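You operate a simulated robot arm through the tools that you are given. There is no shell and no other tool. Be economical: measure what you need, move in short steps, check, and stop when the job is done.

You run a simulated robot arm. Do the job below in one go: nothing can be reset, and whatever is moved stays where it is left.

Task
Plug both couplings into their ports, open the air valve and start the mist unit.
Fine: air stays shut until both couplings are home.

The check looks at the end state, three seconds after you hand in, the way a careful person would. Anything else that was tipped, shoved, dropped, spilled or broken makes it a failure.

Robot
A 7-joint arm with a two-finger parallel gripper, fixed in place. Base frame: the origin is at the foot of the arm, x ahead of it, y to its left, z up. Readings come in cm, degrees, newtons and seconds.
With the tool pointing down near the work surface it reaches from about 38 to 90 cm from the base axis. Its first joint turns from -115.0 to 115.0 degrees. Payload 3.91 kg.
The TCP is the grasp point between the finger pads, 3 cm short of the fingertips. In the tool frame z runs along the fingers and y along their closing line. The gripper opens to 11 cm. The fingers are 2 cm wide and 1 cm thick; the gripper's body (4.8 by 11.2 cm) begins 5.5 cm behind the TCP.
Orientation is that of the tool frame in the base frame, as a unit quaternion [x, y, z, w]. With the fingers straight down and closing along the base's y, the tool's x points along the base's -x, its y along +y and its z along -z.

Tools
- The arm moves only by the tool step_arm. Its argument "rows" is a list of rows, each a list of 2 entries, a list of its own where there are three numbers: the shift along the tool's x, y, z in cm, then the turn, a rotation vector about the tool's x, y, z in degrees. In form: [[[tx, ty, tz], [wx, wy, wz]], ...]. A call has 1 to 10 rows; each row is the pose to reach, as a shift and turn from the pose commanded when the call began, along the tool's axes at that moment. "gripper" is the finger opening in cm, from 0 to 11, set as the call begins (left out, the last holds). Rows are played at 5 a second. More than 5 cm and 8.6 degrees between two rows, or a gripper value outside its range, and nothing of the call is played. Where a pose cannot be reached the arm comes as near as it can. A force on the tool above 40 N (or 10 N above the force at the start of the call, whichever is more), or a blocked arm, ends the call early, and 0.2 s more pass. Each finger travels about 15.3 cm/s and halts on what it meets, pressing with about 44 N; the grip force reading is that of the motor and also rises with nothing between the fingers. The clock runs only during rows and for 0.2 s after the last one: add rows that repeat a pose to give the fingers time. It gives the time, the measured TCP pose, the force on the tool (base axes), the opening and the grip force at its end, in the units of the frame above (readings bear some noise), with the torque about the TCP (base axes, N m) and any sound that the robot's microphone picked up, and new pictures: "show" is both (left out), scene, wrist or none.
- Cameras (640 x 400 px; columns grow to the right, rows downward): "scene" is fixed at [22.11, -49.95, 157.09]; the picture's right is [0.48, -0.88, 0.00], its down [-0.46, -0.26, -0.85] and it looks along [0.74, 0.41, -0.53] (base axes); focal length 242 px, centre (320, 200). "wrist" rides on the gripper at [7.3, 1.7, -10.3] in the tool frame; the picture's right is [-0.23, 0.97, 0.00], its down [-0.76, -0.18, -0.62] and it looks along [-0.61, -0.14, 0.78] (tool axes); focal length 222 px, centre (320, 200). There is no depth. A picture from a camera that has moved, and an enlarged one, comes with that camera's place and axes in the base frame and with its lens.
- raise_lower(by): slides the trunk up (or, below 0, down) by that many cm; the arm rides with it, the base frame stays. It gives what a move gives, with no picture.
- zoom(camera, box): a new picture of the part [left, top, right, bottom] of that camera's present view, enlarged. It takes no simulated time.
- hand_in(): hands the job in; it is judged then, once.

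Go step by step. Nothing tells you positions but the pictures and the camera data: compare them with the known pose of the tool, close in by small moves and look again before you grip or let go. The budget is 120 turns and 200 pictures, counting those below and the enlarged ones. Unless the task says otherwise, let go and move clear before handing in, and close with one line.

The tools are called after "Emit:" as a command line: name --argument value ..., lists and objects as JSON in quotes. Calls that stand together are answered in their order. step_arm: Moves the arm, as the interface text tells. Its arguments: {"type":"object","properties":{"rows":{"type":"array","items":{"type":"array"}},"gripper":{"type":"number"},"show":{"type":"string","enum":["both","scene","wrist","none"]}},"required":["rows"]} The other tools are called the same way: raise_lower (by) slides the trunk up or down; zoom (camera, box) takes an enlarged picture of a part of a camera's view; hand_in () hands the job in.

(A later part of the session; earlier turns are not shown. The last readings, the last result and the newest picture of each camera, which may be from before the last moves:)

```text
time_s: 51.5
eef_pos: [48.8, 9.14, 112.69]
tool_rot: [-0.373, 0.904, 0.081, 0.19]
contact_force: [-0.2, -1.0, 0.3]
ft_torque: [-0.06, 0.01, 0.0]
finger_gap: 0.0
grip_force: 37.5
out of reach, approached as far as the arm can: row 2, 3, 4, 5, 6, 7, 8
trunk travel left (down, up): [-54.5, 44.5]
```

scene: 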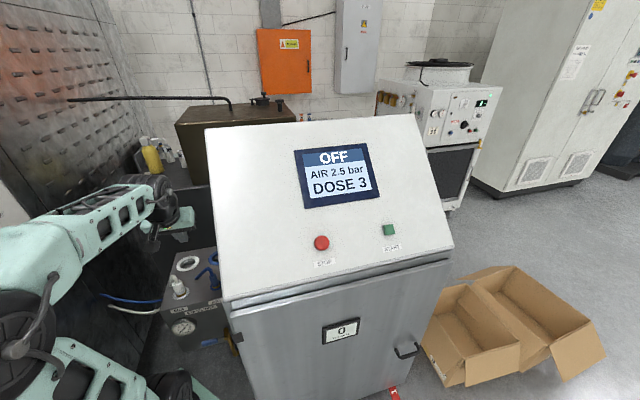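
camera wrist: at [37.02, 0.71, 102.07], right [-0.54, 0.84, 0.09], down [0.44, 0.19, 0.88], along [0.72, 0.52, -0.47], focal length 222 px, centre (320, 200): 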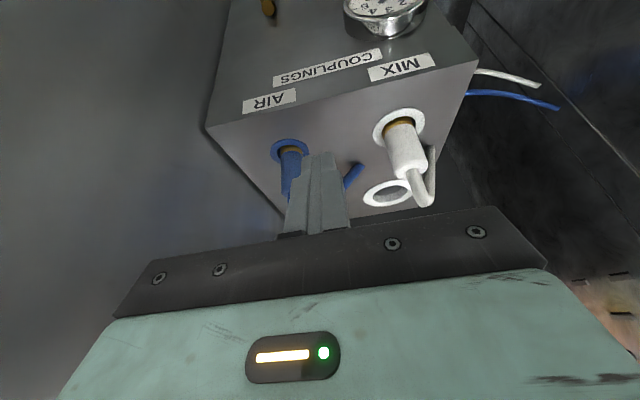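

Higher made reach worse, so I'll try the opposite: raise the trunk and lower the arm relative to it, testing in free space.

Emit:
raise_lower --by 30

Emit:
step_arm --rows '[[[1.6, 0, 3.66], [0, 0, 0]], [[3.2, 0, 7.3], [0, 0, 0]], [[4.8, 0, 11], [0, 0, 0]], [[6.4, 0, 14.6], [0, 0, 0]], [[8, 0, 18.3], [0, 0, 0]], [[9.6, 0, 22], [0, 0, 0]], [[11.2, 0, 25.6], [0, 0, 0]], [[12, 0, 27.5], [0, 0, 0]], [[12, 0, 27.5], [0, 0, 0]]]' --show "none"

Emit:
step_arm --rows '[[[0.92, 0, -0.4], [0, 0, 0]], [[1.84, 0, -0.8], [0, 0, 0]], [[2.76, 0, -1.2], [0, 0, 0]], [[3.7, 0, -1.6], [0, 0, 0]], [[4.6, 0, -2], [0, 0, 0]], [[4.6, 0, -2], [0, 0, 0]]]' --show "scene"

```text
time_s: 54.5
eef_pos: [48.74, 9.19, 142.74]
tool_rot: [-0.373, 0.904, 0.08, 0.191]
contact_force: [-0.4, -0.4, -0.3]
ft_torque: [0.0, 0.02, 0.0]
finger_gap: 0.0
grip_force: 37.7
trunk travel left (down, up): [-84.5, 14.5]
```

```text
time_s: 56.5
eef_pos: [50.22, 10.38, 113.05]
tool_rot: [-0.373, 0.905, 0.08, 0.19]
contact_force: [-0.4, 0.3, -0.3]
ft_torque: [-0.03, -0.03, -0.03]
finger_gap: 0.0
grip_force: 37.6
out of reach, approached as far as the arm can: row 7, 8, 9
trunk travel left (down, up): [-84.5, 14.5]
```

```text
time_s: 57.9
eef_pos: [50.59, 9.61, 113.75]
tool_rot: [-0.373, 0.905, 0.08, 0.19]
contact_force: [-0.3, 0.6, -0.1]
ft_torque: [0.01, -0.01, 0.01]
finger_gap: 0.0
grip_force: 37.9
out of reach, approached as far as the arm can: row 1, 2, 3, 4, 5, 6
trunk travel left (down, up): [-84.5, 14.5]
```

scene: 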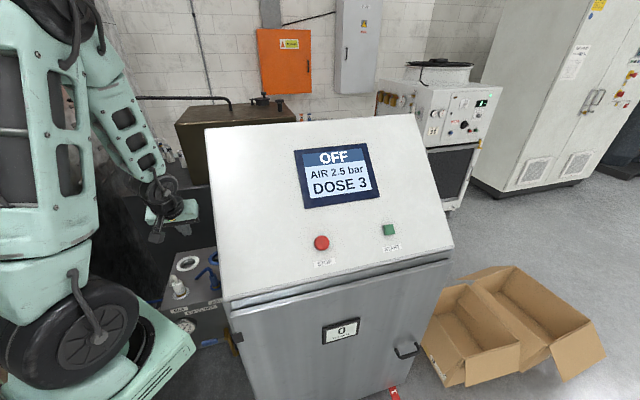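

At this tilt the arm can't get close enough. New plan: keep the tool vertical, open the gripper wide with its closing line along the face normal, and press the lever with the inner finger only, so the body stays 9 cm off the face. First raise and untilt.

Emit:
step_arm --rows '[[[-1.6, 0, -3.66], [0, 4, 0]], [[-3.2, 0, -7.3], [0, 8, 0]], [[-4.8, 0, -11], [0, 12, 0]], [[-6.4, 0, -14.6], [0, 16, 0]], [[-8, 0, -18.3], [0, 20, 0]], [[-8, 0, -18.3], [0, 23.6, 0]], [[-8, 0, -18.3], [0, 23.6, 0]]]' --gripper 11 --show "none"

Emit:
step_arm --rows '[[[1, 0, 0], [0, 0, 8]], [[2, 0, 0], [0, 0, 16]], [[3, 0, 0], [0, 0, 24]], [[4, 0, 0], [0, 0, 32]], [[5, 0, 0], [0, 0, 40]], [[6, 0, 0], [0, 0, 48]], [[7, 0, 0], [0, 0, 56]], [[7, 0, 0], [0, 0, 64]], [[7, 0, 0], [0, 0, 72]], [[7, 0, 0], [0, 0, 80]]]' --show "none"

```text
time_s: 59.5
eef_pos: [50.37, 9.57, 133.99]
tool_rot: [-0.382, 0.924, 0.002, 0.003]
contact_force: [0.0, 0.7, -0.5]
ft_torque: [-0.01, -0.01, -0.03]
finger_gap: 11.02
grip_force: 0.1
trunk travel left (down, up): [-84.5, 14.5]
```

```text
time_s: 61.7
eef_pos: [45.51, 4.61, 133.93]
tool_rot: [0.303, 0.953, 0.003, 0.0]
contact_force: [-0.8, -0.2, -0.3]
ft_torque: [0.02, 0.0, -0.02]
finger_gap: 11.03
grip_force: 0.0
trunk travel left (down, up): [-84.5, 14.5]
```

Now finishing the yaw to -45° and moving to about (39.6, 3.0).

Emit:
step_arm --rows '[[[1.3, -1.6, 0], [0, 0, 5]], [[2.6, -3.2, 0], [0, 0, 9.8]], [[3.9, -4.7, 0], [0, 0, 9.8]], [[3.9, -4.7, 0], [0, 0, 9.8]]]' --show "none"

```text
time_s: 62.7
eef_pos: [41.57, 3.49, 133.88]
tool_rot: [0.383, 0.924, 0.003, 0.0]
contact_force: [0.5, -1.0, 0.7]
ft_torque: [0.0, -0.02, -0.01]
finger_gap: 10.99
grip_force: 0.1
out of reach, approached as far as the arm can: row 3, 4
trunk travel left (down, up): [-84.5, 14.5]
```

Near the inner limit; trying a bit lower with the arm.

Emit:
step_arm --rows '[[[0, 0, 4], [0, 0, 0]], [[0.7, -0.7, 8], [0, 0, 0]], [[1.0, -1.7, 8], [0, 0, 0]], [[1.0, -1.7, 8], [0, 0, 0]]]' --show "none"

```text
time_s: 63.7
eef_pos: [39.52, 2.83, 125.88]
tool_rot: [0.382, 0.924, 0.004, -0.001]
contact_force: [0.2, -0.5, -1.3]
ft_torque: [0.02, -0.03, 0.03]
finger_gap: 10.99
grip_force: 0.1
trunk travel left (down, up): [-84.5, 14.5]
```

Reached (39.5, 2.8). Lowering the trunk 38 cm and checking.

Emit:
raise_lower --by -38

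Emit:
step_arm --rows '[[[0, 0, 0], [0, 0, 0]]]'

```text
time_s: 67.4
eef_pos: [39.55, 2.86, 87.88]
tool_rot: [0.382, 0.924, 0.003, 0.001]
contact_force: [0.8, 0.3, 0.1]
ft_torque: [0.02, 0.0, 0.01]
finger_gap: 10.98
grip_force: 0.1
trunk travel left (down, up): [-46.5, 52.5]
```

```text
time_s: 67.8
eef_pos: [39.51, 2.81, 87.7]
tool_rot: [0.381, 0.924, 0.003, 0.0]
contact_force: [-0.9, 0.1, -0.1]
ft_torque: [0.01, -0.07, -0.01]
finger_gap: 10.97
grip_force: 0.1
trunk travel left (down, up): [-46.5, 52.5]
camera wrist: at [35.65, 9.21, 98.19], right [0.85, 0.53, 0.0], down [0.41, -0.67, 0.62], along [0.33, -0.52, -0.78], focal length 222 px, centre (320, 200)
```

scene: 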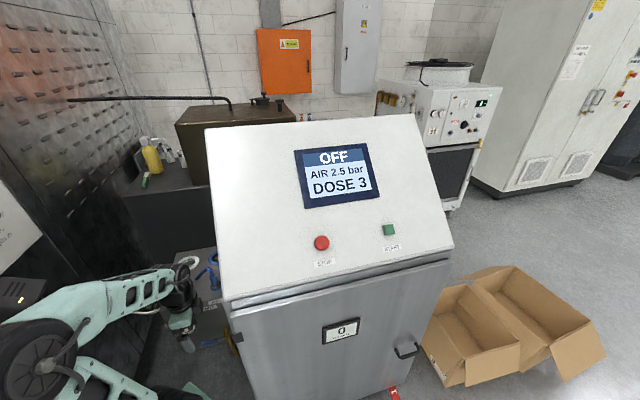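
wrist: 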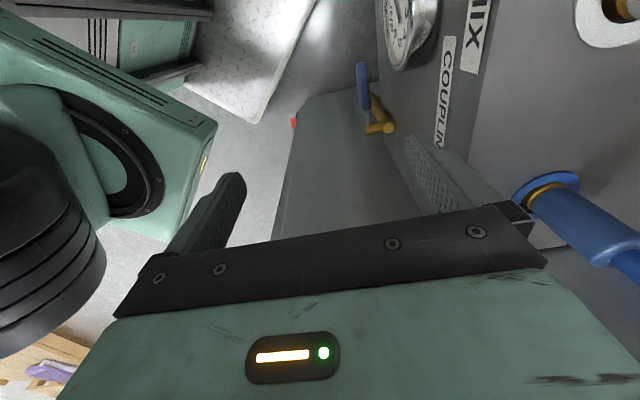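

Excellent view: the inner finger lines up over the lever. Zooming to refine.

Emit:
zoom --camera "wrist" --box '[330, 40, 450, 220]'

Emit:
zoom --camera "scene" --box '[150, 290, 250, 370]'

```text
2.22 times, centred on (390, 130) of wrist
camera zoom: at [35.65, 9.21, 98.19], right [0.85, 0.53, 0.0], down [0.41, -0.67, 0.62], along [0.33, -0.52, -0.78], focal length 494 px, centre (164, 356)
```

zoom: 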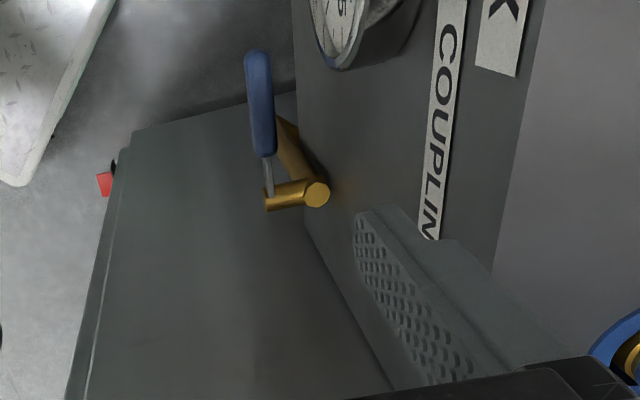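

```text
5.00 times, centred on (200, 330) of scene
camera zoom: at [22.11, -49.95, 157.09], right [0.48, -0.88, 0.0], down [-0.46, -0.26, -0.85], along [0.74, 0.41, -0.53], focal length 1209 px, centre (920, -450)
```

zoom: 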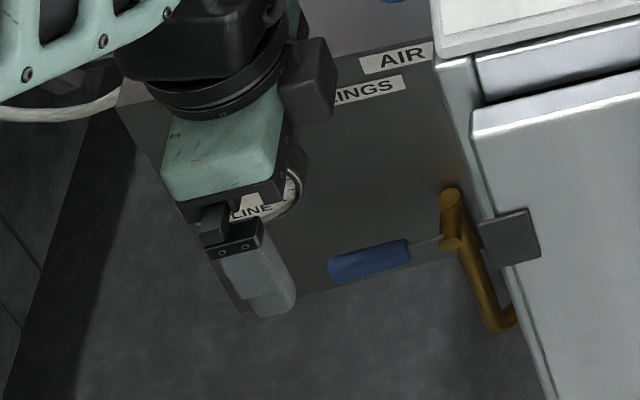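

Lever grip lies along n≈36 cm (face at 39.2), directly under the inner finger, clear of the gauge. Lowering trunk 14 cm, to about 3 cm above the lever.

Emit:
raise_lower --by -14

Emit:
step_arm --rows '[[[0, 0, 0], [0, 0, 0]]]'

Emit:
zoom --camera "scene" --box '[150, 290, 250, 370]'

```text
time_s: 69.5
eef_pos: [39.51, 2.79, 73.86]
tool_rot: [0.382, 0.924, 0.002, 0.001]
contact_force: [0.0, 0.4, -0.4]
ft_torque: [0.01, 0.01, 0.02]
finger_gap: 11.0
grip_force: 0.0
trunk travel left (down, up): [-32.5, 66.5]
```

```text
time_s: 69.9
eef_pos: [39.51, 2.9, 73.74]
tool_rot: [0.382, 0.924, 0.003, 0.0]
contact_force: [0.2, 0.2, -0.2]
ft_torque: [0.0, 0.0, -0.03]
finger_gap: 10.99
grip_force: 0.2
trunk travel left (down, up): [-32.5, 66.5]
camera wrist: at [35.65, 9.21, 84.19], right [0.85, 0.53, 0.0], down [0.41, -0.67, 0.62], along [0.33, -0.52, -0.78], focal length 222 px, centre (320, 200)
```

scene: 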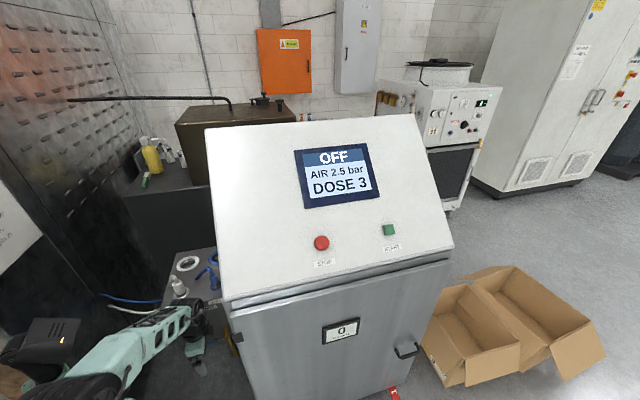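
wrist: 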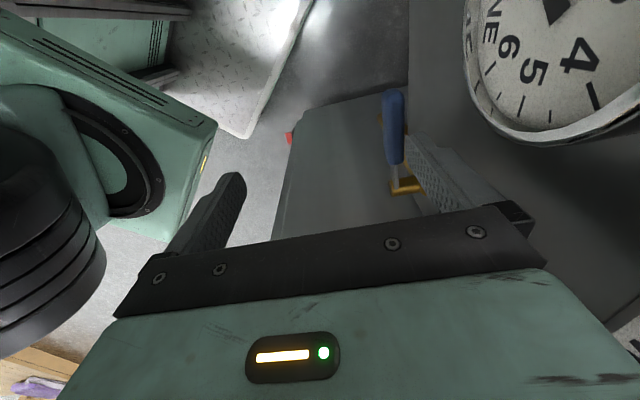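

```text
5.00 times, centred on (200, 330) of scene
camera zoom: at [22.11, -49.95, 157.09], right [0.48, -0.88, 0.0], down [-0.46, -0.26, -0.85], along [0.74, 0.41, -0.53], focal length 1209 px, centre (920, -450)
```

zoom: 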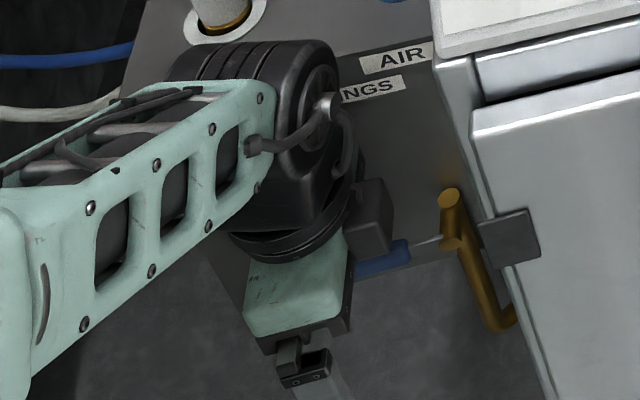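

Zooming on finger vs lever.

Emit:
zoom --camera "wrist" --box '[350, 70, 450, 220]'

```text
2.67 times, centred on (400, 145) of wrist
camera zoom: at [35.65, 9.21, 84.19], right [0.85, 0.53, 0.0], down [0.41, -0.67, 0.62], along [0.33, -0.52, -0.78], focal length 592 px, centre (107, 347)
```

zoom: 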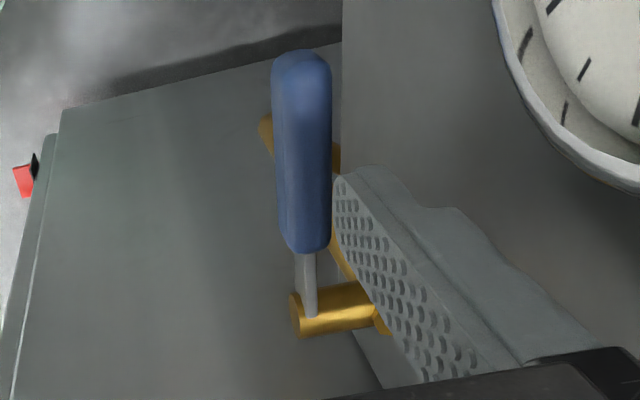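

The finger will land on the grip. Lowering to contact and pressing about 1 cm to test the direction.

Emit:
step_arm --rows '[[[0, -0.25, 1.5], [0, 0, 0]], [[0, -0.25, 2.3], [0, 0, 0]], [[0, -0.25, 2.8], [0, 0, 0]], [[0, -0.25, 3.3], [0, 0, 0]], [[0, -0.25, 3.8], [0, 0, 0]], [[0, -0.25, 3.8], [0, 0, 0]]]' --show "none"

Emit:
zoom --camera "wrist" --box '[350, 70, 450, 220]'

```text
time_s: 71.3
eef_pos: [39.75, 3.18, 70.37]
tool_rot: [0.382, 0.924, 0.001, -0.001]
contact_force: [-0.4, -0.2, 0.6]
ft_torque: [0.0, -0.03, -0.02]
finger_gap: 10.99
grip_force: 0.0
out of reach, approached as far as the arm can: row 4, 5, 6
trunk travel left (down, up): [-32.5, 66.5]
```

```text
2.67 times, centred on (400, 145) of wrist
camera zoom: at [35.95, 9.52, 80.75], right [0.85, 0.53, 0.0], down [0.41, -0.67, 0.62], along [0.33, -0.53, -0.78], focal length 592 px, centre (107, 347)
```

zoom: 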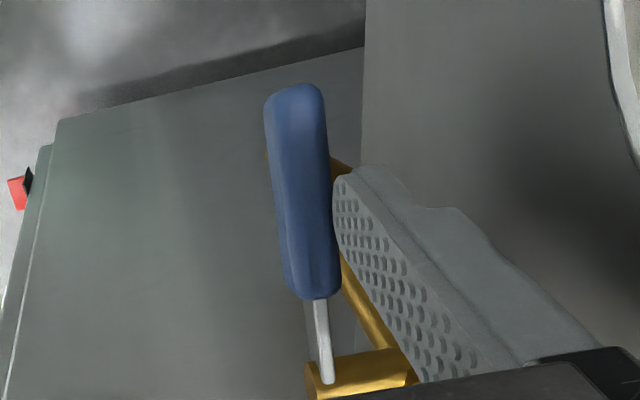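

The arm is at its downward limit, so I'll use the trunk to press. It moves in small steps.

Emit:
step_arm --rows '[[[0, 0, 0], [0, 0, 0]], [[0, 0, 0], [0, 0, 0]]]' --gripper 10.3 --show "none"

Emit:
raise_lower --by -1

Emit:
zoom --camera "wrist" --box '[350, 70, 450, 220]'

```text
time_s: 71.9
eef_pos: [39.92, 3.07, 70.33]
tool_rot: [0.382, 0.924, 0.002, -0.001]
contact_force: [-0.2, 0.0, 1.3]
ft_torque: [0.02, 0.01, -0.01]
finger_gap: 10.29
grip_force: 0.1
trunk travel left (down, up): [-32.5, 66.5]
```

```text
time_s: 72.5
eef_pos: [39.88, 3.1, 69.36]
tool_rot: [0.382, 0.924, 0.001, -0.001]
contact_force: [0.5, 0.0, -0.1]
ft_torque: [-0.02, 0.0, 0.04]
finger_gap: 10.3
grip_force: 0.0
trunk travel left (down, up): [-31.5, 67.5]
```

```text
2.67 times, centred on (400, 145) of wrist
camera zoom: at [35.94, 9.52, 79.74], right [0.85, 0.53, 0.0], down [0.41, -0.67, 0.62], along [0.33, -0.53, -0.78], focal length 592 px, centre (107, 347)
```

zoom: 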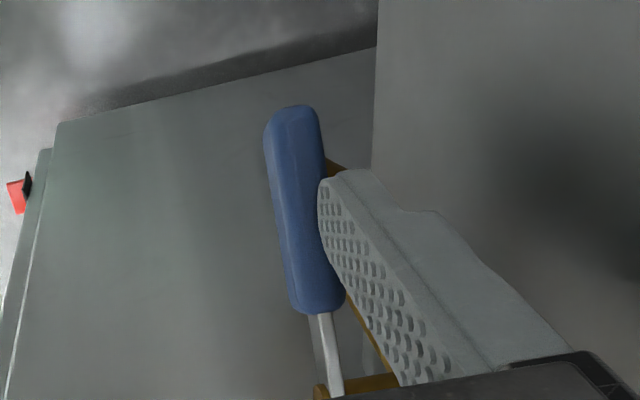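

No contact yet; the grip is slightly lower and further out than thought. Narrowing the opening slightly and lowering 1 cm more.

Emit:
step_arm --rows '[[[0, 0, 0], [0, 0, 0]], [[0, 0, 0], [0, 0, 0]]]' --gripper 9.7 --show "none"

Emit:
raise_lower --by -1

Emit:
zoom --camera "wrist" --box '[350, 70, 450, 220]'

Emit:
zoom --camera "scene" --box '[170, 310, 250, 380]'

```text
time_s: 73.1
eef_pos: [39.83, 3.06, 69.41]
tool_rot: [0.382, 0.924, 0.002, -0.001]
contact_force: [-0.5, 0.2, 0.0]
ft_torque: [0.01, 0.04, -0.05]
finger_gap: 9.71
grip_force: 0.1
trunk travel left (down, up): [-31.5, 67.5]
```

```text
time_s: 73.6
eef_pos: [39.85, 3.04, 68.4]
tool_rot: [0.382, 0.924, 0.002, -0.002]
contact_force: [-0.9, -0.5, 0.5]
ft_torque: [0.01, -0.01, 0.02]
finger_gap: 9.73
grip_force: 0.0
trunk travel left (down, up): [-30.5, 68.5]
```

```text
2.67 times, centred on (400, 145) of wrist
camera zoom: at [35.94, 9.52, 78.75], right [0.85, 0.53, 0.0], down [0.41, -0.67, 0.62], along [0.33, -0.53, -0.78], focal length 592 px, centre (107, 347)
```

zoom: 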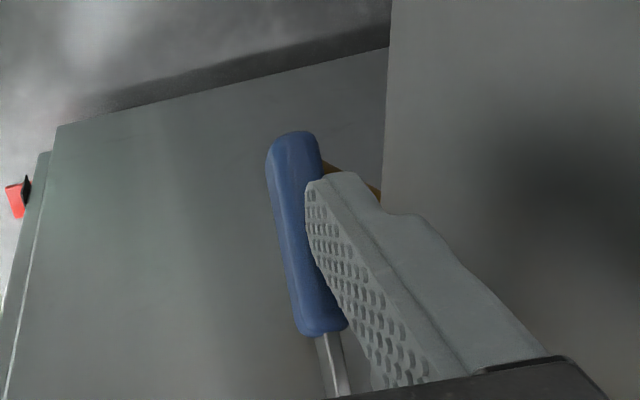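

```text
5.71 times, centred on (210, 345) of scene
camera zoom: at [22.11, -49.95, 157.09], right [0.48, -0.88, 0.0], down [-0.46, -0.26, -0.85], along [0.74, 0.41, -0.53], focal length 1382 px, centre (949, -629)
```

zoom: 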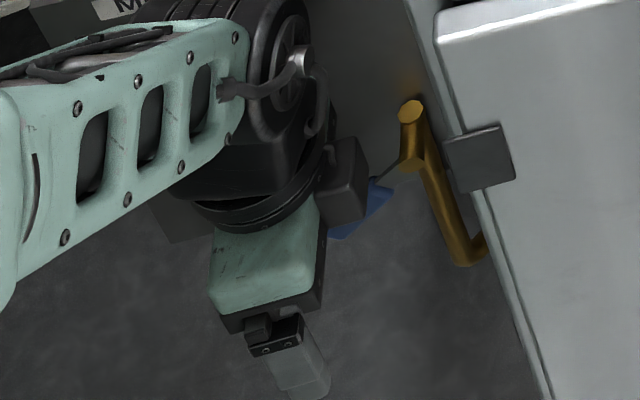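

The lever is turning down with almost no resistance. Continuing to press down.

Emit:
raise_lower --by -2

Emit:
zoom --camera "wrist" --box '[350, 70, 450, 220]'

Emit:
zoom --camera "scene" --box '[170, 310, 250, 380]'

```text
time_s: 74.3
eef_pos: [39.78, 3.1, 66.4]
tool_rot: [0.382, 0.924, 0.001, -0.001]
contact_force: [-0.5, 0.7, 1.5]
ft_torque: [-0.02, 0.0, -0.02]
finger_gap: 9.69
grip_force: 0.1
trunk travel left (down, up): [-28.5, 70.5]
```

```text
2.67 times, centred on (400, 145) of wrist
camera zoom: at [35.94, 9.52, 76.74], right [0.85, 0.53, 0.0], down [0.41, -0.67, 0.62], along [0.33, -0.53, -0.78], focal length 592 px, centre (107, 347)
```

zoom: 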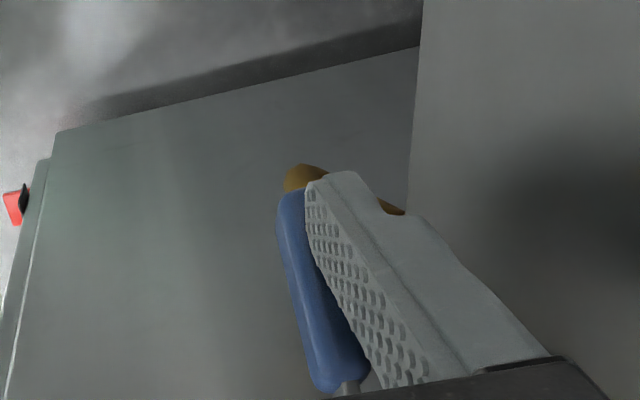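

```text
5.71 times, centred on (210, 345) of scene
camera zoom: at [22.11, -49.95, 157.09], right [0.48, -0.88, 0.0], down [-0.46, -0.26, -0.85], along [0.74, 0.41, -0.53], focal length 1382 px, centre (949, -629)
```

zoom: 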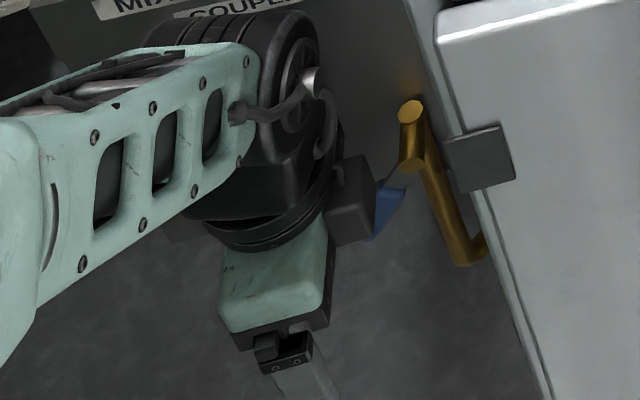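

The lever is about 40° down. Now sweeping toward the pivot while lowering, along the arc.

Emit:
step_arm --rows '[[[-0.5, 0, 0], [0, 0, 0]], [[-1.0, 0, 0], [0, 0, 0]], [[-1.0, 0, 0], [0, 0, 0]]]' --show "none"

Emit:
raise_lower --by -2

Emit:
zoom --camera "wrist" --box '[350, 70, 450, 220]'

Emit:
zoom --camera "scene" --box '[170, 310, 250, 380]'

```text
time_s: 75.1
eef_pos: [40.51, 2.32, 66.38]
tool_rot: [0.382, 0.924, 0.001, -0.002]
contact_force: [-1.0, -0.2, 0.6]
ft_torque: [-0.04, -0.02, 0.01]
finger_gap: 9.7
grip_force: 0.0
trunk travel left (down, up): [-28.5, 70.5]
```

```text
time_s: 75.8
eef_pos: [40.6, 2.27, 64.26]
tool_rot: [0.381, 0.924, 0.002, -0.001]
contact_force: [-0.8, -0.3, -0.4]
ft_torque: [-0.03, 0.0, 0.0]
finger_gap: 9.67
grip_force: 0.1
trunk travel left (down, up): [-26.5, 72.5]
```

```text
2.67 times, centred on (400, 145) of wrist
camera zoom: at [36.65, 8.78, 74.75], right [0.85, 0.53, 0.0], down [0.41, -0.67, 0.62], along [0.33, -0.53, -0.78], focal length 592 px, centre (107, 347)
```

zoom: 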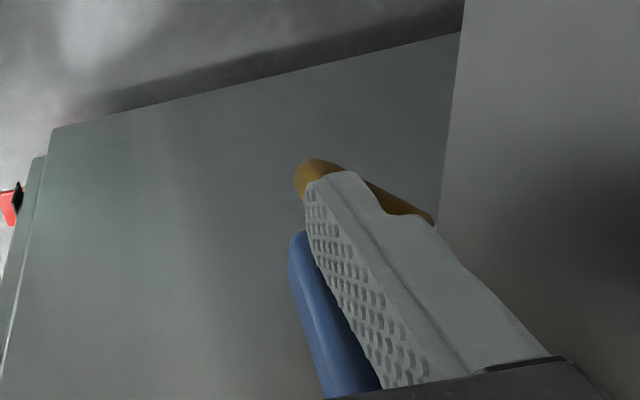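

```text
5.71 times, centred on (210, 345) of scene
camera zoom: at [22.11, -49.95, 157.09], right [0.48, -0.88, 0.0], down [-0.46, -0.26, -0.85], along [0.74, 0.41, -0.53], focal length 1382 px, centre (949, -629)
```

zoom: 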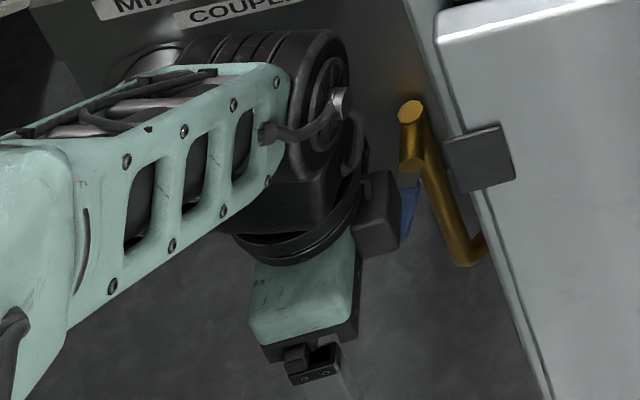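

The lever is past 60°. Now pushing sideways toward the pipe in small steps.

Emit:
step_arm --rows '[[[-0.4, 0, 0], [0, 0, 0]], [[-0.8, 0, 0], [0, 0, 0]], [[-1.2, 0, 0], [0, 0, 0]], [[-1.2, 0, 0], [0, 0, 0]]]' --show "none"

Emit:
zoom --camera "wrist" --box '[350, 70, 450, 220]'

Emit:
zoom --camera "scene" --box '[170, 310, 250, 380]'

```text
time_s: 76.8
eef_pos: [41.44, 1.6, 64.42]
tool_rot: [0.383, 0.924, 0.002, -0.001]
contact_force: [0.0, 0.7, 0.5]
ft_torque: [0.0, 0.0, -0.01]
finger_gap: 9.72
grip_force: 0.0
trunk travel left (down, up): [-26.5, 72.5]
```

```text
2.67 times, centred on (400, 145) of wrist
camera zoom: at [37.57, 7.89, 74.72], right [0.85, 0.53, 0.0], down [0.41, -0.67, 0.62], along [0.33, -0.53, -0.78], focal length 592 px, centre (107, 347)
```

zoom: 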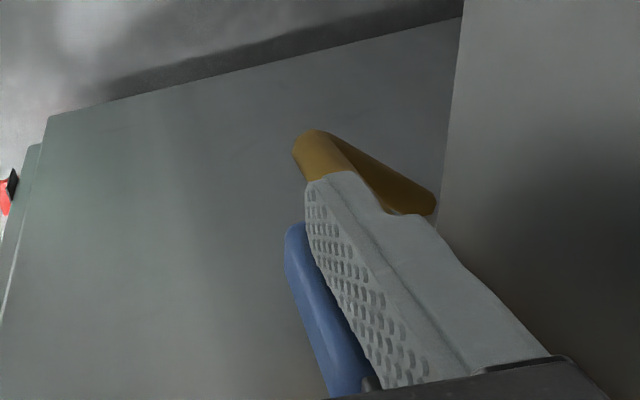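

```text
5.71 times, centred on (210, 345) of scene
camera zoom: at [22.11, -49.95, 157.09], right [0.48, -0.88, 0.0], down [-0.46, -0.26, -0.85], along [0.74, 0.41, -0.53], focal length 1382 px, centre (949, -629)
```

zoom: 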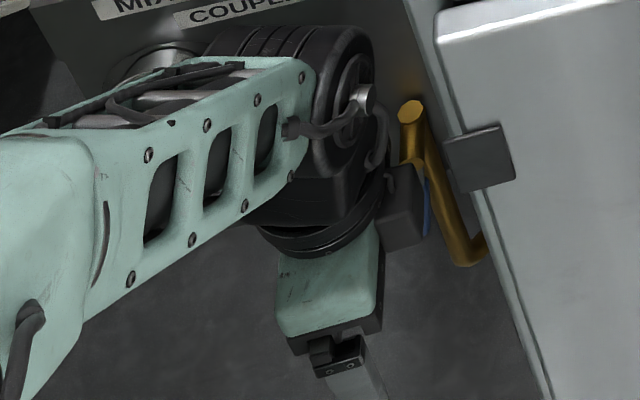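

Nearly in line with the pipe. Pushing a bit further, watching the force.

Emit:
step_arm --rows '[[[-0.3, 0, 0], [0, 0, 0]], [[-0.6, 0, 0], [0, 0, 0]], [[-0.9, 0, 0], [0, 0, 0]], [[-1.1, 0, 0], [0, 0, 0]], [[-1.1, 0, 0], [0, 0, 0]]]' --show "none"

Emit:
zoom --camera "wrist" --box '[350, 70, 450, 220]'

Emit:
zoom --camera "scene" --box '[170, 310, 250, 380]'

```text
time_s: 78.0
eef_pos: [42.18, 0.57, 64.37]
tool_rot: [0.382, 0.924, 0.002, -0.002]
contact_force: [-1.3, 1.4, -1.8]
ft_torque: [-0.07, 0.04, 0.14]
finger_gap: 9.67
grip_force: 0.0
trunk travel left (down, up): [-26.5, 72.5]
```

```text
2.67 times, centred on (400, 145) of wrist
camera zoom: at [38.25, 7.1, 74.71], right [0.85, 0.53, 0.0], down [0.41, -0.67, 0.62], along [0.33, -0.53, -0.78], focal length 592 px, centre (107, 347)
```

zoom: 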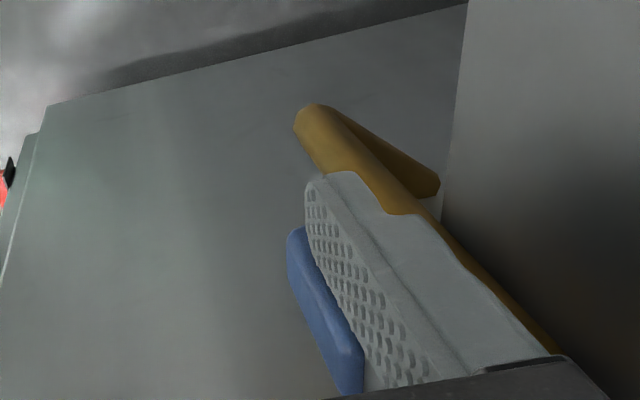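

```text
5.71 times, centred on (210, 345) of scene
camera zoom: at [22.11, -49.95, 157.09], right [0.48, -0.88, 0.0], down [-0.46, -0.26, -0.85], along [0.74, 0.41, -0.53], focal length 1382 px, centre (949, -629)
```

zoom: 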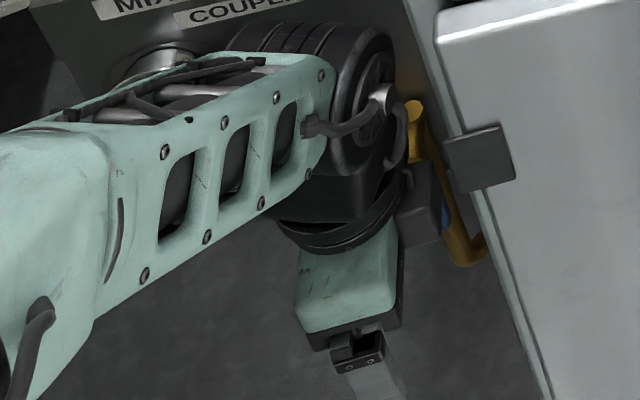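

Light resistance now. A little further to reach the stop.

Emit:
step_arm --rows '[[[-0.25, 0, 0], [0, 0, 0]], [[-0.5, 0, 0], [0, 0, 0]], [[-0.5, 0, 0], [0, 0, 0]]]' --show "none"

Emit:
zoom --camera "wrist" --box '[350, 70, 450, 220]'

```text
time_s: 78.6
eef_pos: [42.18, 0.62, 64.42]
tool_rot: [0.377, 0.926, 0.001, -0.002]
contact_force: [-12.6, 11.9, 5.5]
ft_torque: [0.04, -0.35, 0.95]
finger_gap: 9.68
grip_force: 0.1
trunk travel left (down, up): [-26.5, 72.5]
stopped in row 3: the force on the tool passed its limit at 43 N (the readings are from after the stop); the commanded pose is now the measured one
```

```text
2.67 times, centred on (400, 145) of wrist
camera zoom: at [38.3, 6.98, 74.74], right [0.84, 0.54, 0.0], down [0.42, -0.66, 0.62], along [0.33, -0.52, -0.79], focal length 592 px, centre (107, 347)
```

zoom: 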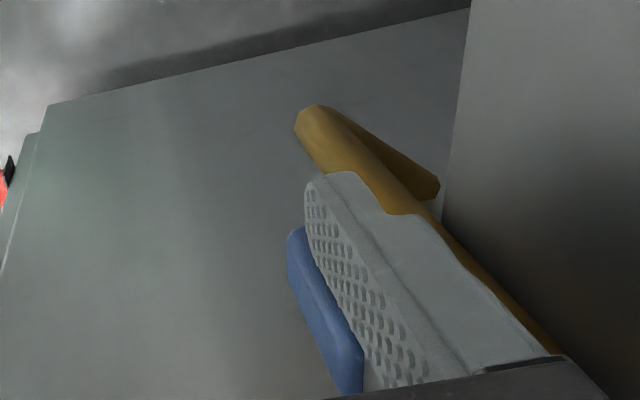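

Solid stop at the finger: the lever is at the end of its travel. Backing off and raising to look.

Emit:
step_arm --rows '[[[1, 0, 0], [0, 0, 0]], [[2, 0, 0], [0, 0, 0]], [[3, 0, 0], [0, 0, 0]]]' --show "none"

Emit:
raise_lower --by 26

Emit:
zoom --camera "scene" --box '[150, 290, 250, 370]'

Emit:
zoom --camera "wrist" --box '[330, 40, 450, 220]'

```text
time_s: 79.4
eef_pos: [40.34, 2.59, 64.44]
tool_rot: [0.38, 0.925, 0.001, -0.002]
contact_force: [0.3, -0.1, 0.0]
ft_torque: [-0.02, 0.02, 0.01]
finger_gap: 9.71
grip_force: 0.0
trunk travel left (down, up): [-26.5, 72.5]
```

```text
time_s: 82.1
eef_pos: [40.2, 2.57, 90.45]
tool_rot: [0.378, 0.926, 0.001, -0.003]
contact_force: [-0.1, 0.2, -0.2]
ft_torque: [0.01, 0.0, 0.0]
finger_gap: 9.68
grip_force: 0.0
trunk travel left (down, up): [-52.5, 46.5]
```

```text
5.00 times, centred on (200, 330) of scene
camera zoom: at [22.11, -49.95, 157.09], right [0.48, -0.88, 0.0], down [-0.46, -0.26, -0.85], along [0.74, 0.41, -0.53], focal length 1209 px, centre (920, -450)
```

zoom: 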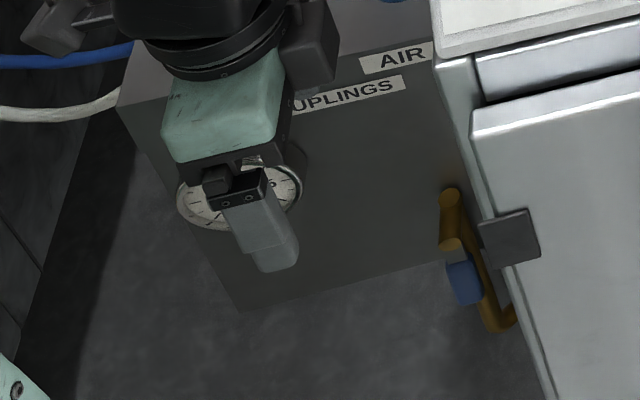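

```text
2.22 times, centred on (390, 130) of wrist
camera zoom: at [36.31, 8.91, 100.79], right [0.84, 0.53, 0.0], down [0.42, -0.66, 0.62], along [0.33, -0.52, -0.79], focal length 494 px, centre (164, 356)
```

zoom: 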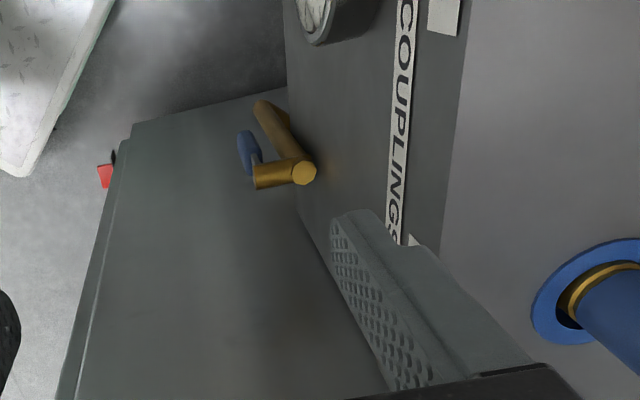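

The lever now points straight down along the pipe, so the valve is open. I'll raise up and check the gauge and screen.

Emit:
raise_lower --by 45

Emit:
step_arm --rows '[[[0, 2, -4], [0, 0, 0]], [[0, 4, -8], [0, 0, 0]], [[0, 7, -11], [0, 0, 0]], [[-3, 9, -11], [0, 0, 0]], [[-7, 9, -11], [0, 0, 0]], [[-11, 9, -11], [0, 0, 0]]]' --gripper 0

Emit:
zoom --camera "scene" --box '[150, 230, 260, 360]'

Emit:
zoom --camera "scene" --box '[290, 140, 450, 290]'

```text
refused: 45 is not a number from -40 to 40
```

```text
time_s: 83.4
eef_pos: [51.73, 3.87, 101.45]
tool_rot: [0.377, 0.926, 0.001, -0.007]
contact_force: [-7.8, 6.9, 2.5]
ft_torque: [-0.82, -0.91, -0.21]
finger_gap: 0.0
grip_force: 37.4
trunk travel left (down, up): [-52.5, 46.5]
stopped in row 6: the force on the tool passed its limit at 63 N (the readings are from after the stop); the commanded pose is now the measured one
camera wrist: at [47.84, 10.28, 111.99], right [0.84, 0.54, -0.01], down [0.43, -0.66, 0.61], along [0.33, -0.52, -0.79], focal length 222 px, centre (320, 200)
```

scene: 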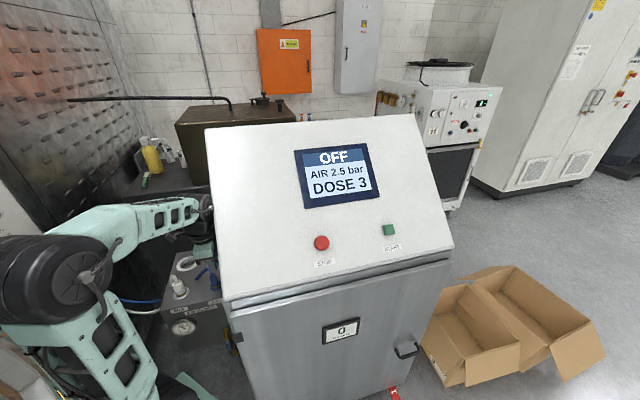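
wrist: 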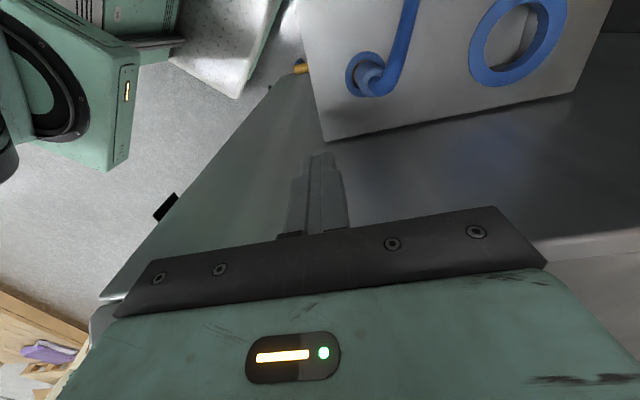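

```text
3.08 times, centred on (205, 295) of scene
camera zoom: at [22.11, -49.95, 157.09], right [0.48, -0.88, 0.0], down [-0.46, -0.26, -0.85], along [0.74, 0.41, -0.53], focal length 744 px, centre (674, -92)
```

zoom: 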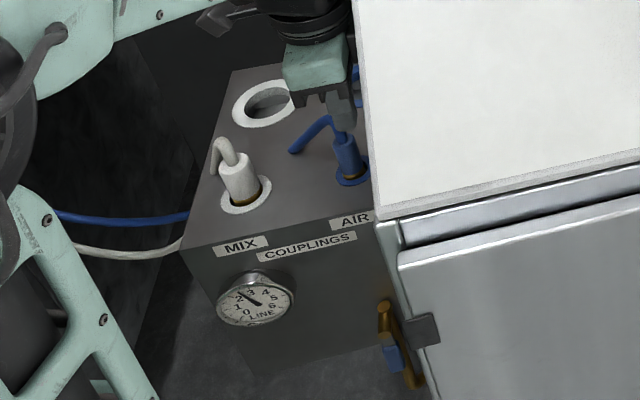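

```text
2.67 times, centred on (370, 215) of scene
camera zoom: at [22.11, -49.95, 157.09], right [0.48, -0.88, 0.0], down [-0.46, -0.26, -0.85], along [0.74, 0.41, -0.53], focal length 645 px, centre (187, 160)
```

zoom: 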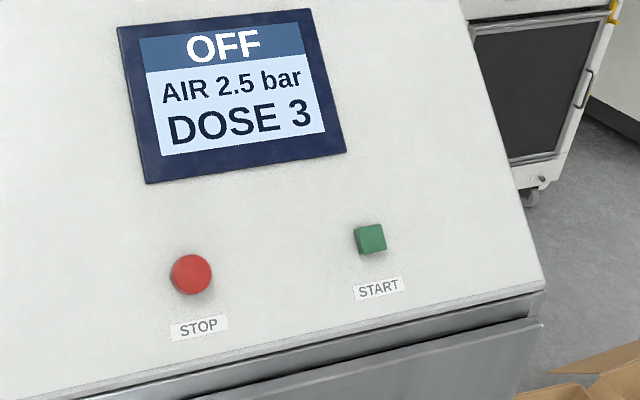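

The chained move slid the gripper against the cabinet wall because the trunk call was refused. The LINE gauge now reads about 2.5 bar and everything looks in place. Moving off the wall.

Emit:
step_arm --rows '[[[1.5, 0, 0], [0, 0, 0]], [[3, 0, 0], [0, 0, 0]], [[3, 0, 0], [0, 0, 0]]]' --show "none"

Emit:
raise_lower --by 40

Emit:
zoom --camera "scene" --box '[150, 230, 260, 360]'

```text
time_s: 84.2
eef_pos: [49.66, 6.0, 101.43]
tool_rot: [0.377, 0.926, 0.001, -0.008]
contact_force: [-0.9, 0.2, -0.2]
ft_torque: [0.02, -0.01, -0.01]
finger_gap: 0.01
grip_force: 37.7
trunk travel left (down, up): [-52.5, 46.5]
```

```text
time_s: 88.0
eef_pos: [49.72, 5.94, 141.45]
tool_rot: [0.377, 0.926, 0.0, -0.008]
contact_force: [0.7, -0.7, -0.2]
ft_torque: [0.0, 0.0, 0.01]
finger_gap: 0.02
grip_force: 38.1
trunk travel left (down, up): [-92.5, 6.5]
```

```text
3.08 times, centred on (205, 295) of scene
camera zoom: at [22.11, -49.95, 157.09], right [0.48, -0.88, 0.0], down [-0.46, -0.26, -0.85], along [0.74, 0.41, -0.53], focal length 744 px, centre (674, -92)
```

zoom: 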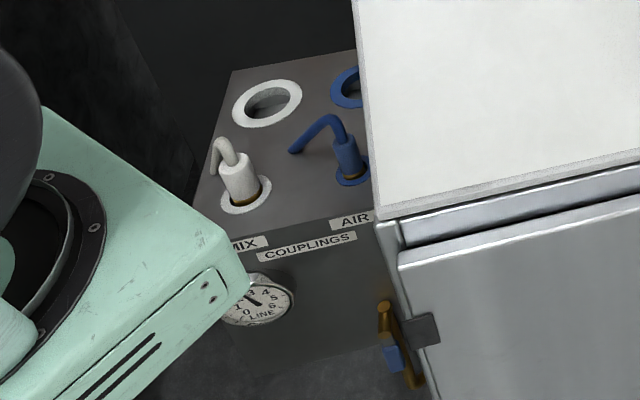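

All good there. Now rising and traversing above the panel toward the START button (estimated (80, -41, 112)).

Emit:
step_arm --rows '[[[0, 0, -4], [0, 0, 0]], [[0, 0, -8], [0, 0, 0]], [[-4.6, -1.6, -8], [0, 0, 0]], [[-9.2, -3.2, -8], [0, 0, 0]], [[-13.8, -4.8, -8], [0, 0, 0]], [[-18.4, -6.4, -8], [0, 0, 0]], [[-23, -8, -8], [0, 0, 0]], [[-27.6, -9.6, -8], [0, 0, 0]], [[-32.2, -11.2, -8], [0, 0, 0]], [[-36, -13, -8], [0, 0, 0]]]'

```text
time_s: 90.2
eef_pos: [66.77, -28.72, 148.9]
tool_rot: [0.375, 0.927, 0.0, -0.008]
contact_force: [-0.2, 0.0, 0.9]
ft_torque: [-0.01, -0.01, 0.01]
finger_gap: 0.0
grip_force: 38.0
trunk travel left (down, up): [-92.5, 6.5]
camera wrist: at [62.93, -22.34, 159.55], right [0.84, 0.54, -0.01], down [0.43, -0.66, 0.61], along [0.33, -0.52, -0.79], focal length 222 px, centre (320, 200)
```

scene: 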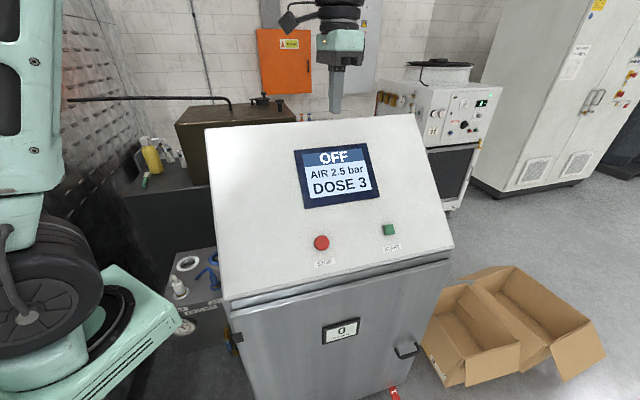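
wrist: 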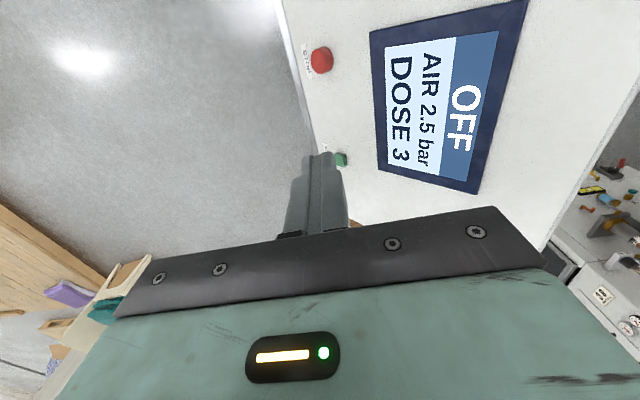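

Refined: START at (80.4, -40.8, 111.8), panel sloped 45°. Tilting the tool 45° to point square at the panel.

Emit:
step_arm --rows '[[[0, 0, 0], [-8, 0, 0]], [[0, 0, 0], [-16, 0, 0]], [[0, 0, 0], [-24, 0, 0]], [[0, 0, 0], [-32, 0, 0]], [[0, 0, 0], [-40, 0, 0]], [[0, 0, 0], [-45, 0, 0]], [[0, 0, 0], [-45, 0, 0]]]' --show "scene"

```text
time_s: 91.8
eef_pos: [66.44, -28.63, 149.15]
tool_rot: [0.352, 0.855, 0.356, 0.138]
contact_force: [-0.1, -0.4, -0.6]
ft_torque: [-0.03, 0.05, -0.02]
finger_gap: 0.0
grip_force: 37.7
trunk travel left (down, up): [-92.5, 6.5]
```

scene: 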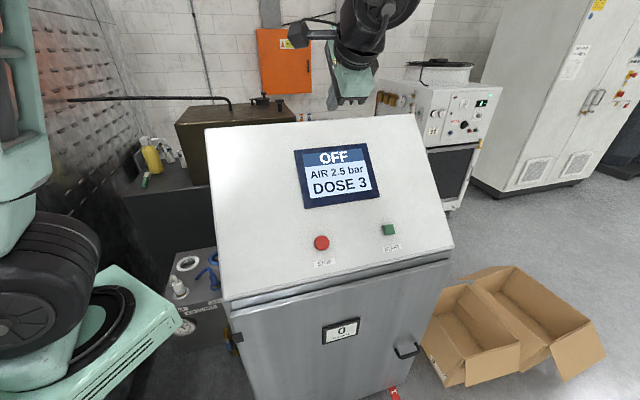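

Tool axis is (0.49, 0.51, −0.71), square to the panel. Sliding parallel to the panel to line up with START.

Emit:
step_arm --rows '[[[-2.7, -3.6, 0], [0, 0, 0]], [[-5.4, -7.2, 0], [0, 0, 0]], [[-8.1, -10.8, 0], [0, 0, 0]], [[-10.8, -14.4, 0], [0, 0, 0]], [[-13.5, -18, 0], [0, 0, 0]], [[-16.2, -21.6, 0], [0, 0, 0]], [[-19, -25.4, 0], [0, 0, 0]], [[-19, -25.4, 0], [0, 0, 0]]]'

```text
time_s: 93.6
eef_pos: [67.39, -54.95, 130.89]
tool_rot: [0.352, 0.855, 0.355, 0.137]
contact_force: [0.5, -0.3, 0.8]
ft_torque: [0.03, 0.01, 0.04]
finger_gap: 0.0
grip_force: 37.6
trunk travel left (down, up): [-92.5, 6.5]
camera wrist: at [58.14, -54.03, 139.55], right [0.65, 0.33, 0.68], down [0.15, -0.94, 0.31], along [0.74, -0.1, -0.66], focal length 222 px, centre (320, 200)
```

scene: 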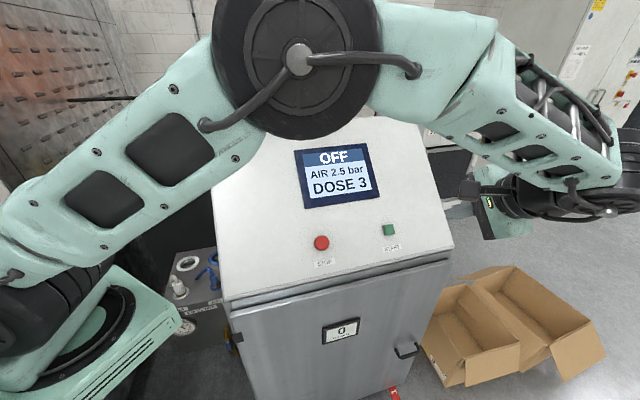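
wrist: 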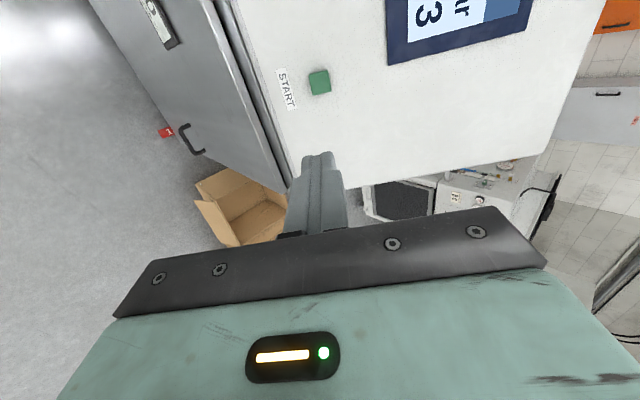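

START lies right on the tool axis. Advancing 19 cm with a 0.4 cm correction, then checking.

Emit:
step_arm --rows '[[[0.2, 0, 4.5], [0, 0, 0]], [[0.4, 0, 9], [0, 0, 0]], [[0.4, 0, 13.5], [0, 0, 0]], [[0.4, 0, 17], [0, 0, 0]], [[0.4, 0, 19], [0, 0, 0]], [[0.4, 0, 19], [0, 0, 0]]]' --show "wrist"

Emit:
zoom --camera "wrist" --box '[250, 60, 390, 200]'

Emit:
zoom --camera "scene" --box '[330, 180, 450, 280]'

```text
time_s: 95.0
eef_pos: [76.36, -44.56, 117.38]
tool_rot: [0.351, 0.856, 0.355, 0.137]
contact_force: [0.0, 0.0, -0.7]
ft_torque: [0.0, 0.0, 0.03]
finger_gap: 0.0
grip_force: 37.4
trunk travel left (down, up): [-92.5, 6.5]
camera wrist: at [66.94, -43.79, 126.07], right [0.65, 0.33, 0.68], down [0.15, -0.94, 0.31], along [0.74, -0.1, -0.66], focal length 222 px, centre (320, 200)
```

wrist: 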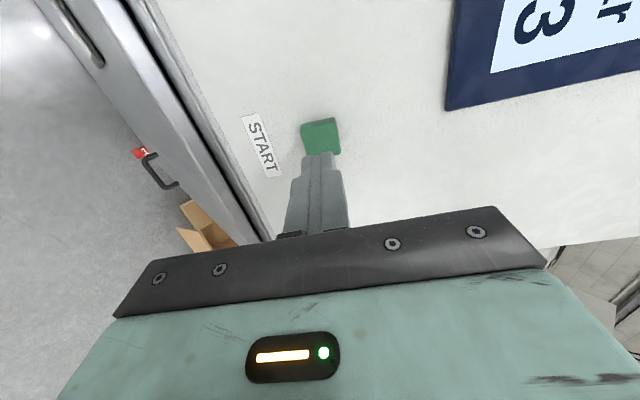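

```text
2.86 times, centred on (320, 130) of wrist
camera zoom: at [66.94, -43.79, 126.07], right [0.65, 0.33, 0.68], down [0.15, -0.94, 0.31], along [0.74, -0.1, -0.66], focal length 635 px, centre (320, 400)
```

zoom: 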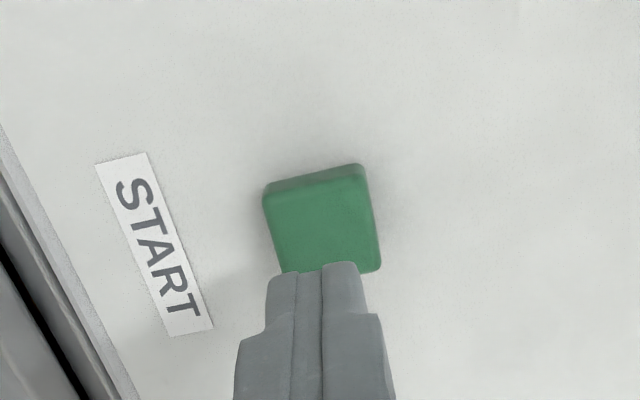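

```text
4.00 times, centred on (390, 230) of scene
camera zoom: at [22.11, -49.95, 157.09], right [0.48, -0.88, 0.0], down [-0.46, -0.26, -0.85], along [0.74, 0.41, -0.53], focal length 967 px, centre (40, 80)
```

zoom: 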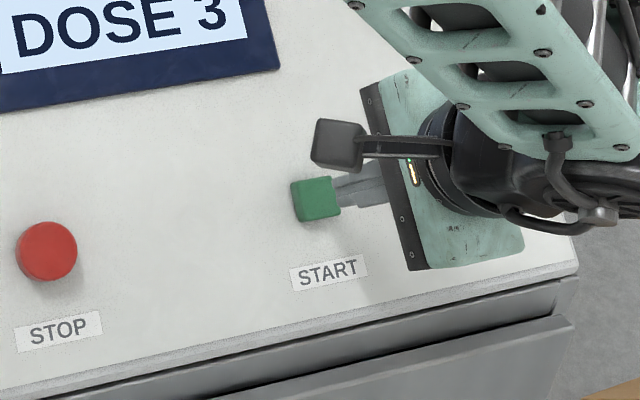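

Aligned with START's face. Approaching and pressing in small steps.

Emit:
step_arm --rows '[[[-0.15, 0, 2], [0, 0, 0]], [[-0.15, 0, 3.5], [0, 0, 0]], [[-0.15, 0, 4.0], [0, 0, 0]], [[-0.15, 0, 4.4], [0, 0, 0]], [[-0.15, 0, 4.8], [0, 0, 0]], [[-0.15, 0, 5.2], [0, 0, 0]]]' --show "none"

Emit:
zoom --camera "scene" --box '[280, 130, 450, 280]'

```text
time_s: 96.4
eef_pos: [78.57, -42.4, 114.04]
tool_rot: [0.352, 0.855, 0.354, 0.139]
contact_force: [-13.8, -11.0, 25.0]
ft_torque: [0.0, -0.15, 0.01]
finger_gap: 0.01
grip_force: 37.4
trunk travel left (down, up): [-92.5, 6.5]
heard: click
```

```text
2.67 times, centred on (365, 205) of scene
camera zoom: at [22.11, -49.95, 157.09], right [0.48, -0.88, 0.0], down [-0.46, -0.26, -0.85], along [0.74, 0.41, -0.53], focal length 645 px, centre (200, 187)
```

zoom: 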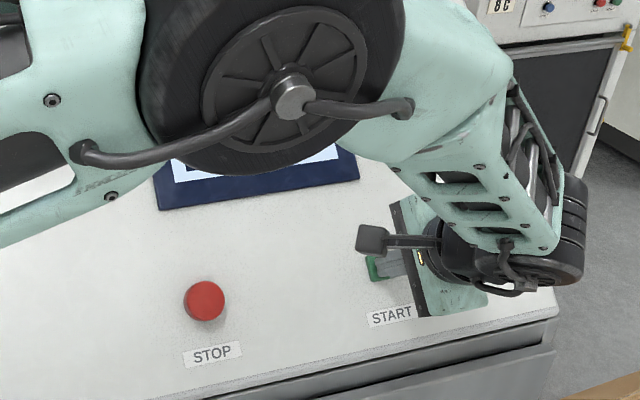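

Heard a click: START is pressed. Backing off along the tool axis to read the screen.

Emit:
step_arm --rows '[[[0, 0, -4], [0, 0, 0]], [[0, 0, -8.5], [0, 0, 0]], [[0, 0, -13], [0, 0, 0]], [[0, 0, -17.5], [0, 0, 0]], [[4, 3, -20], [0, 0, 0]], [[7.5, 6, -21], [0, 0, 0]], [[11, 9, -22], [0, 0, 0]], [[15, 12, -22], [0, 0, 0]]]'

Emit:
zoom --camera "scene" --box '[280, 130, 450, 280]'

```text
refused: row 5 steps farther than a row can; nothing moved
```

```text
2.67 times, centred on (365, 205) of scene
camera zoom: at [22.11, -49.95, 157.09], right [0.48, -0.88, 0.0], down [-0.46, -0.26, -0.85], along [0.74, 0.41, -0.53], focal length 645 px, centre (200, 187)
```

zoom: 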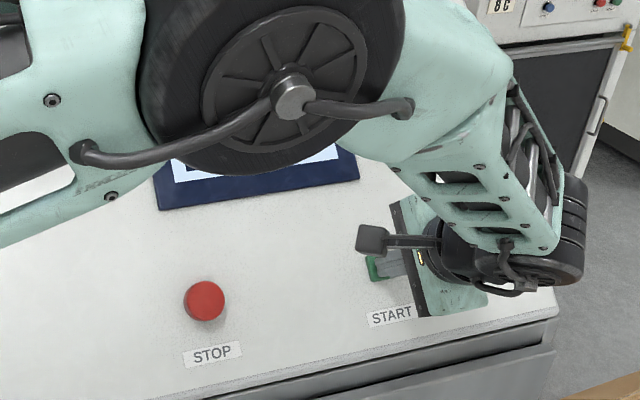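

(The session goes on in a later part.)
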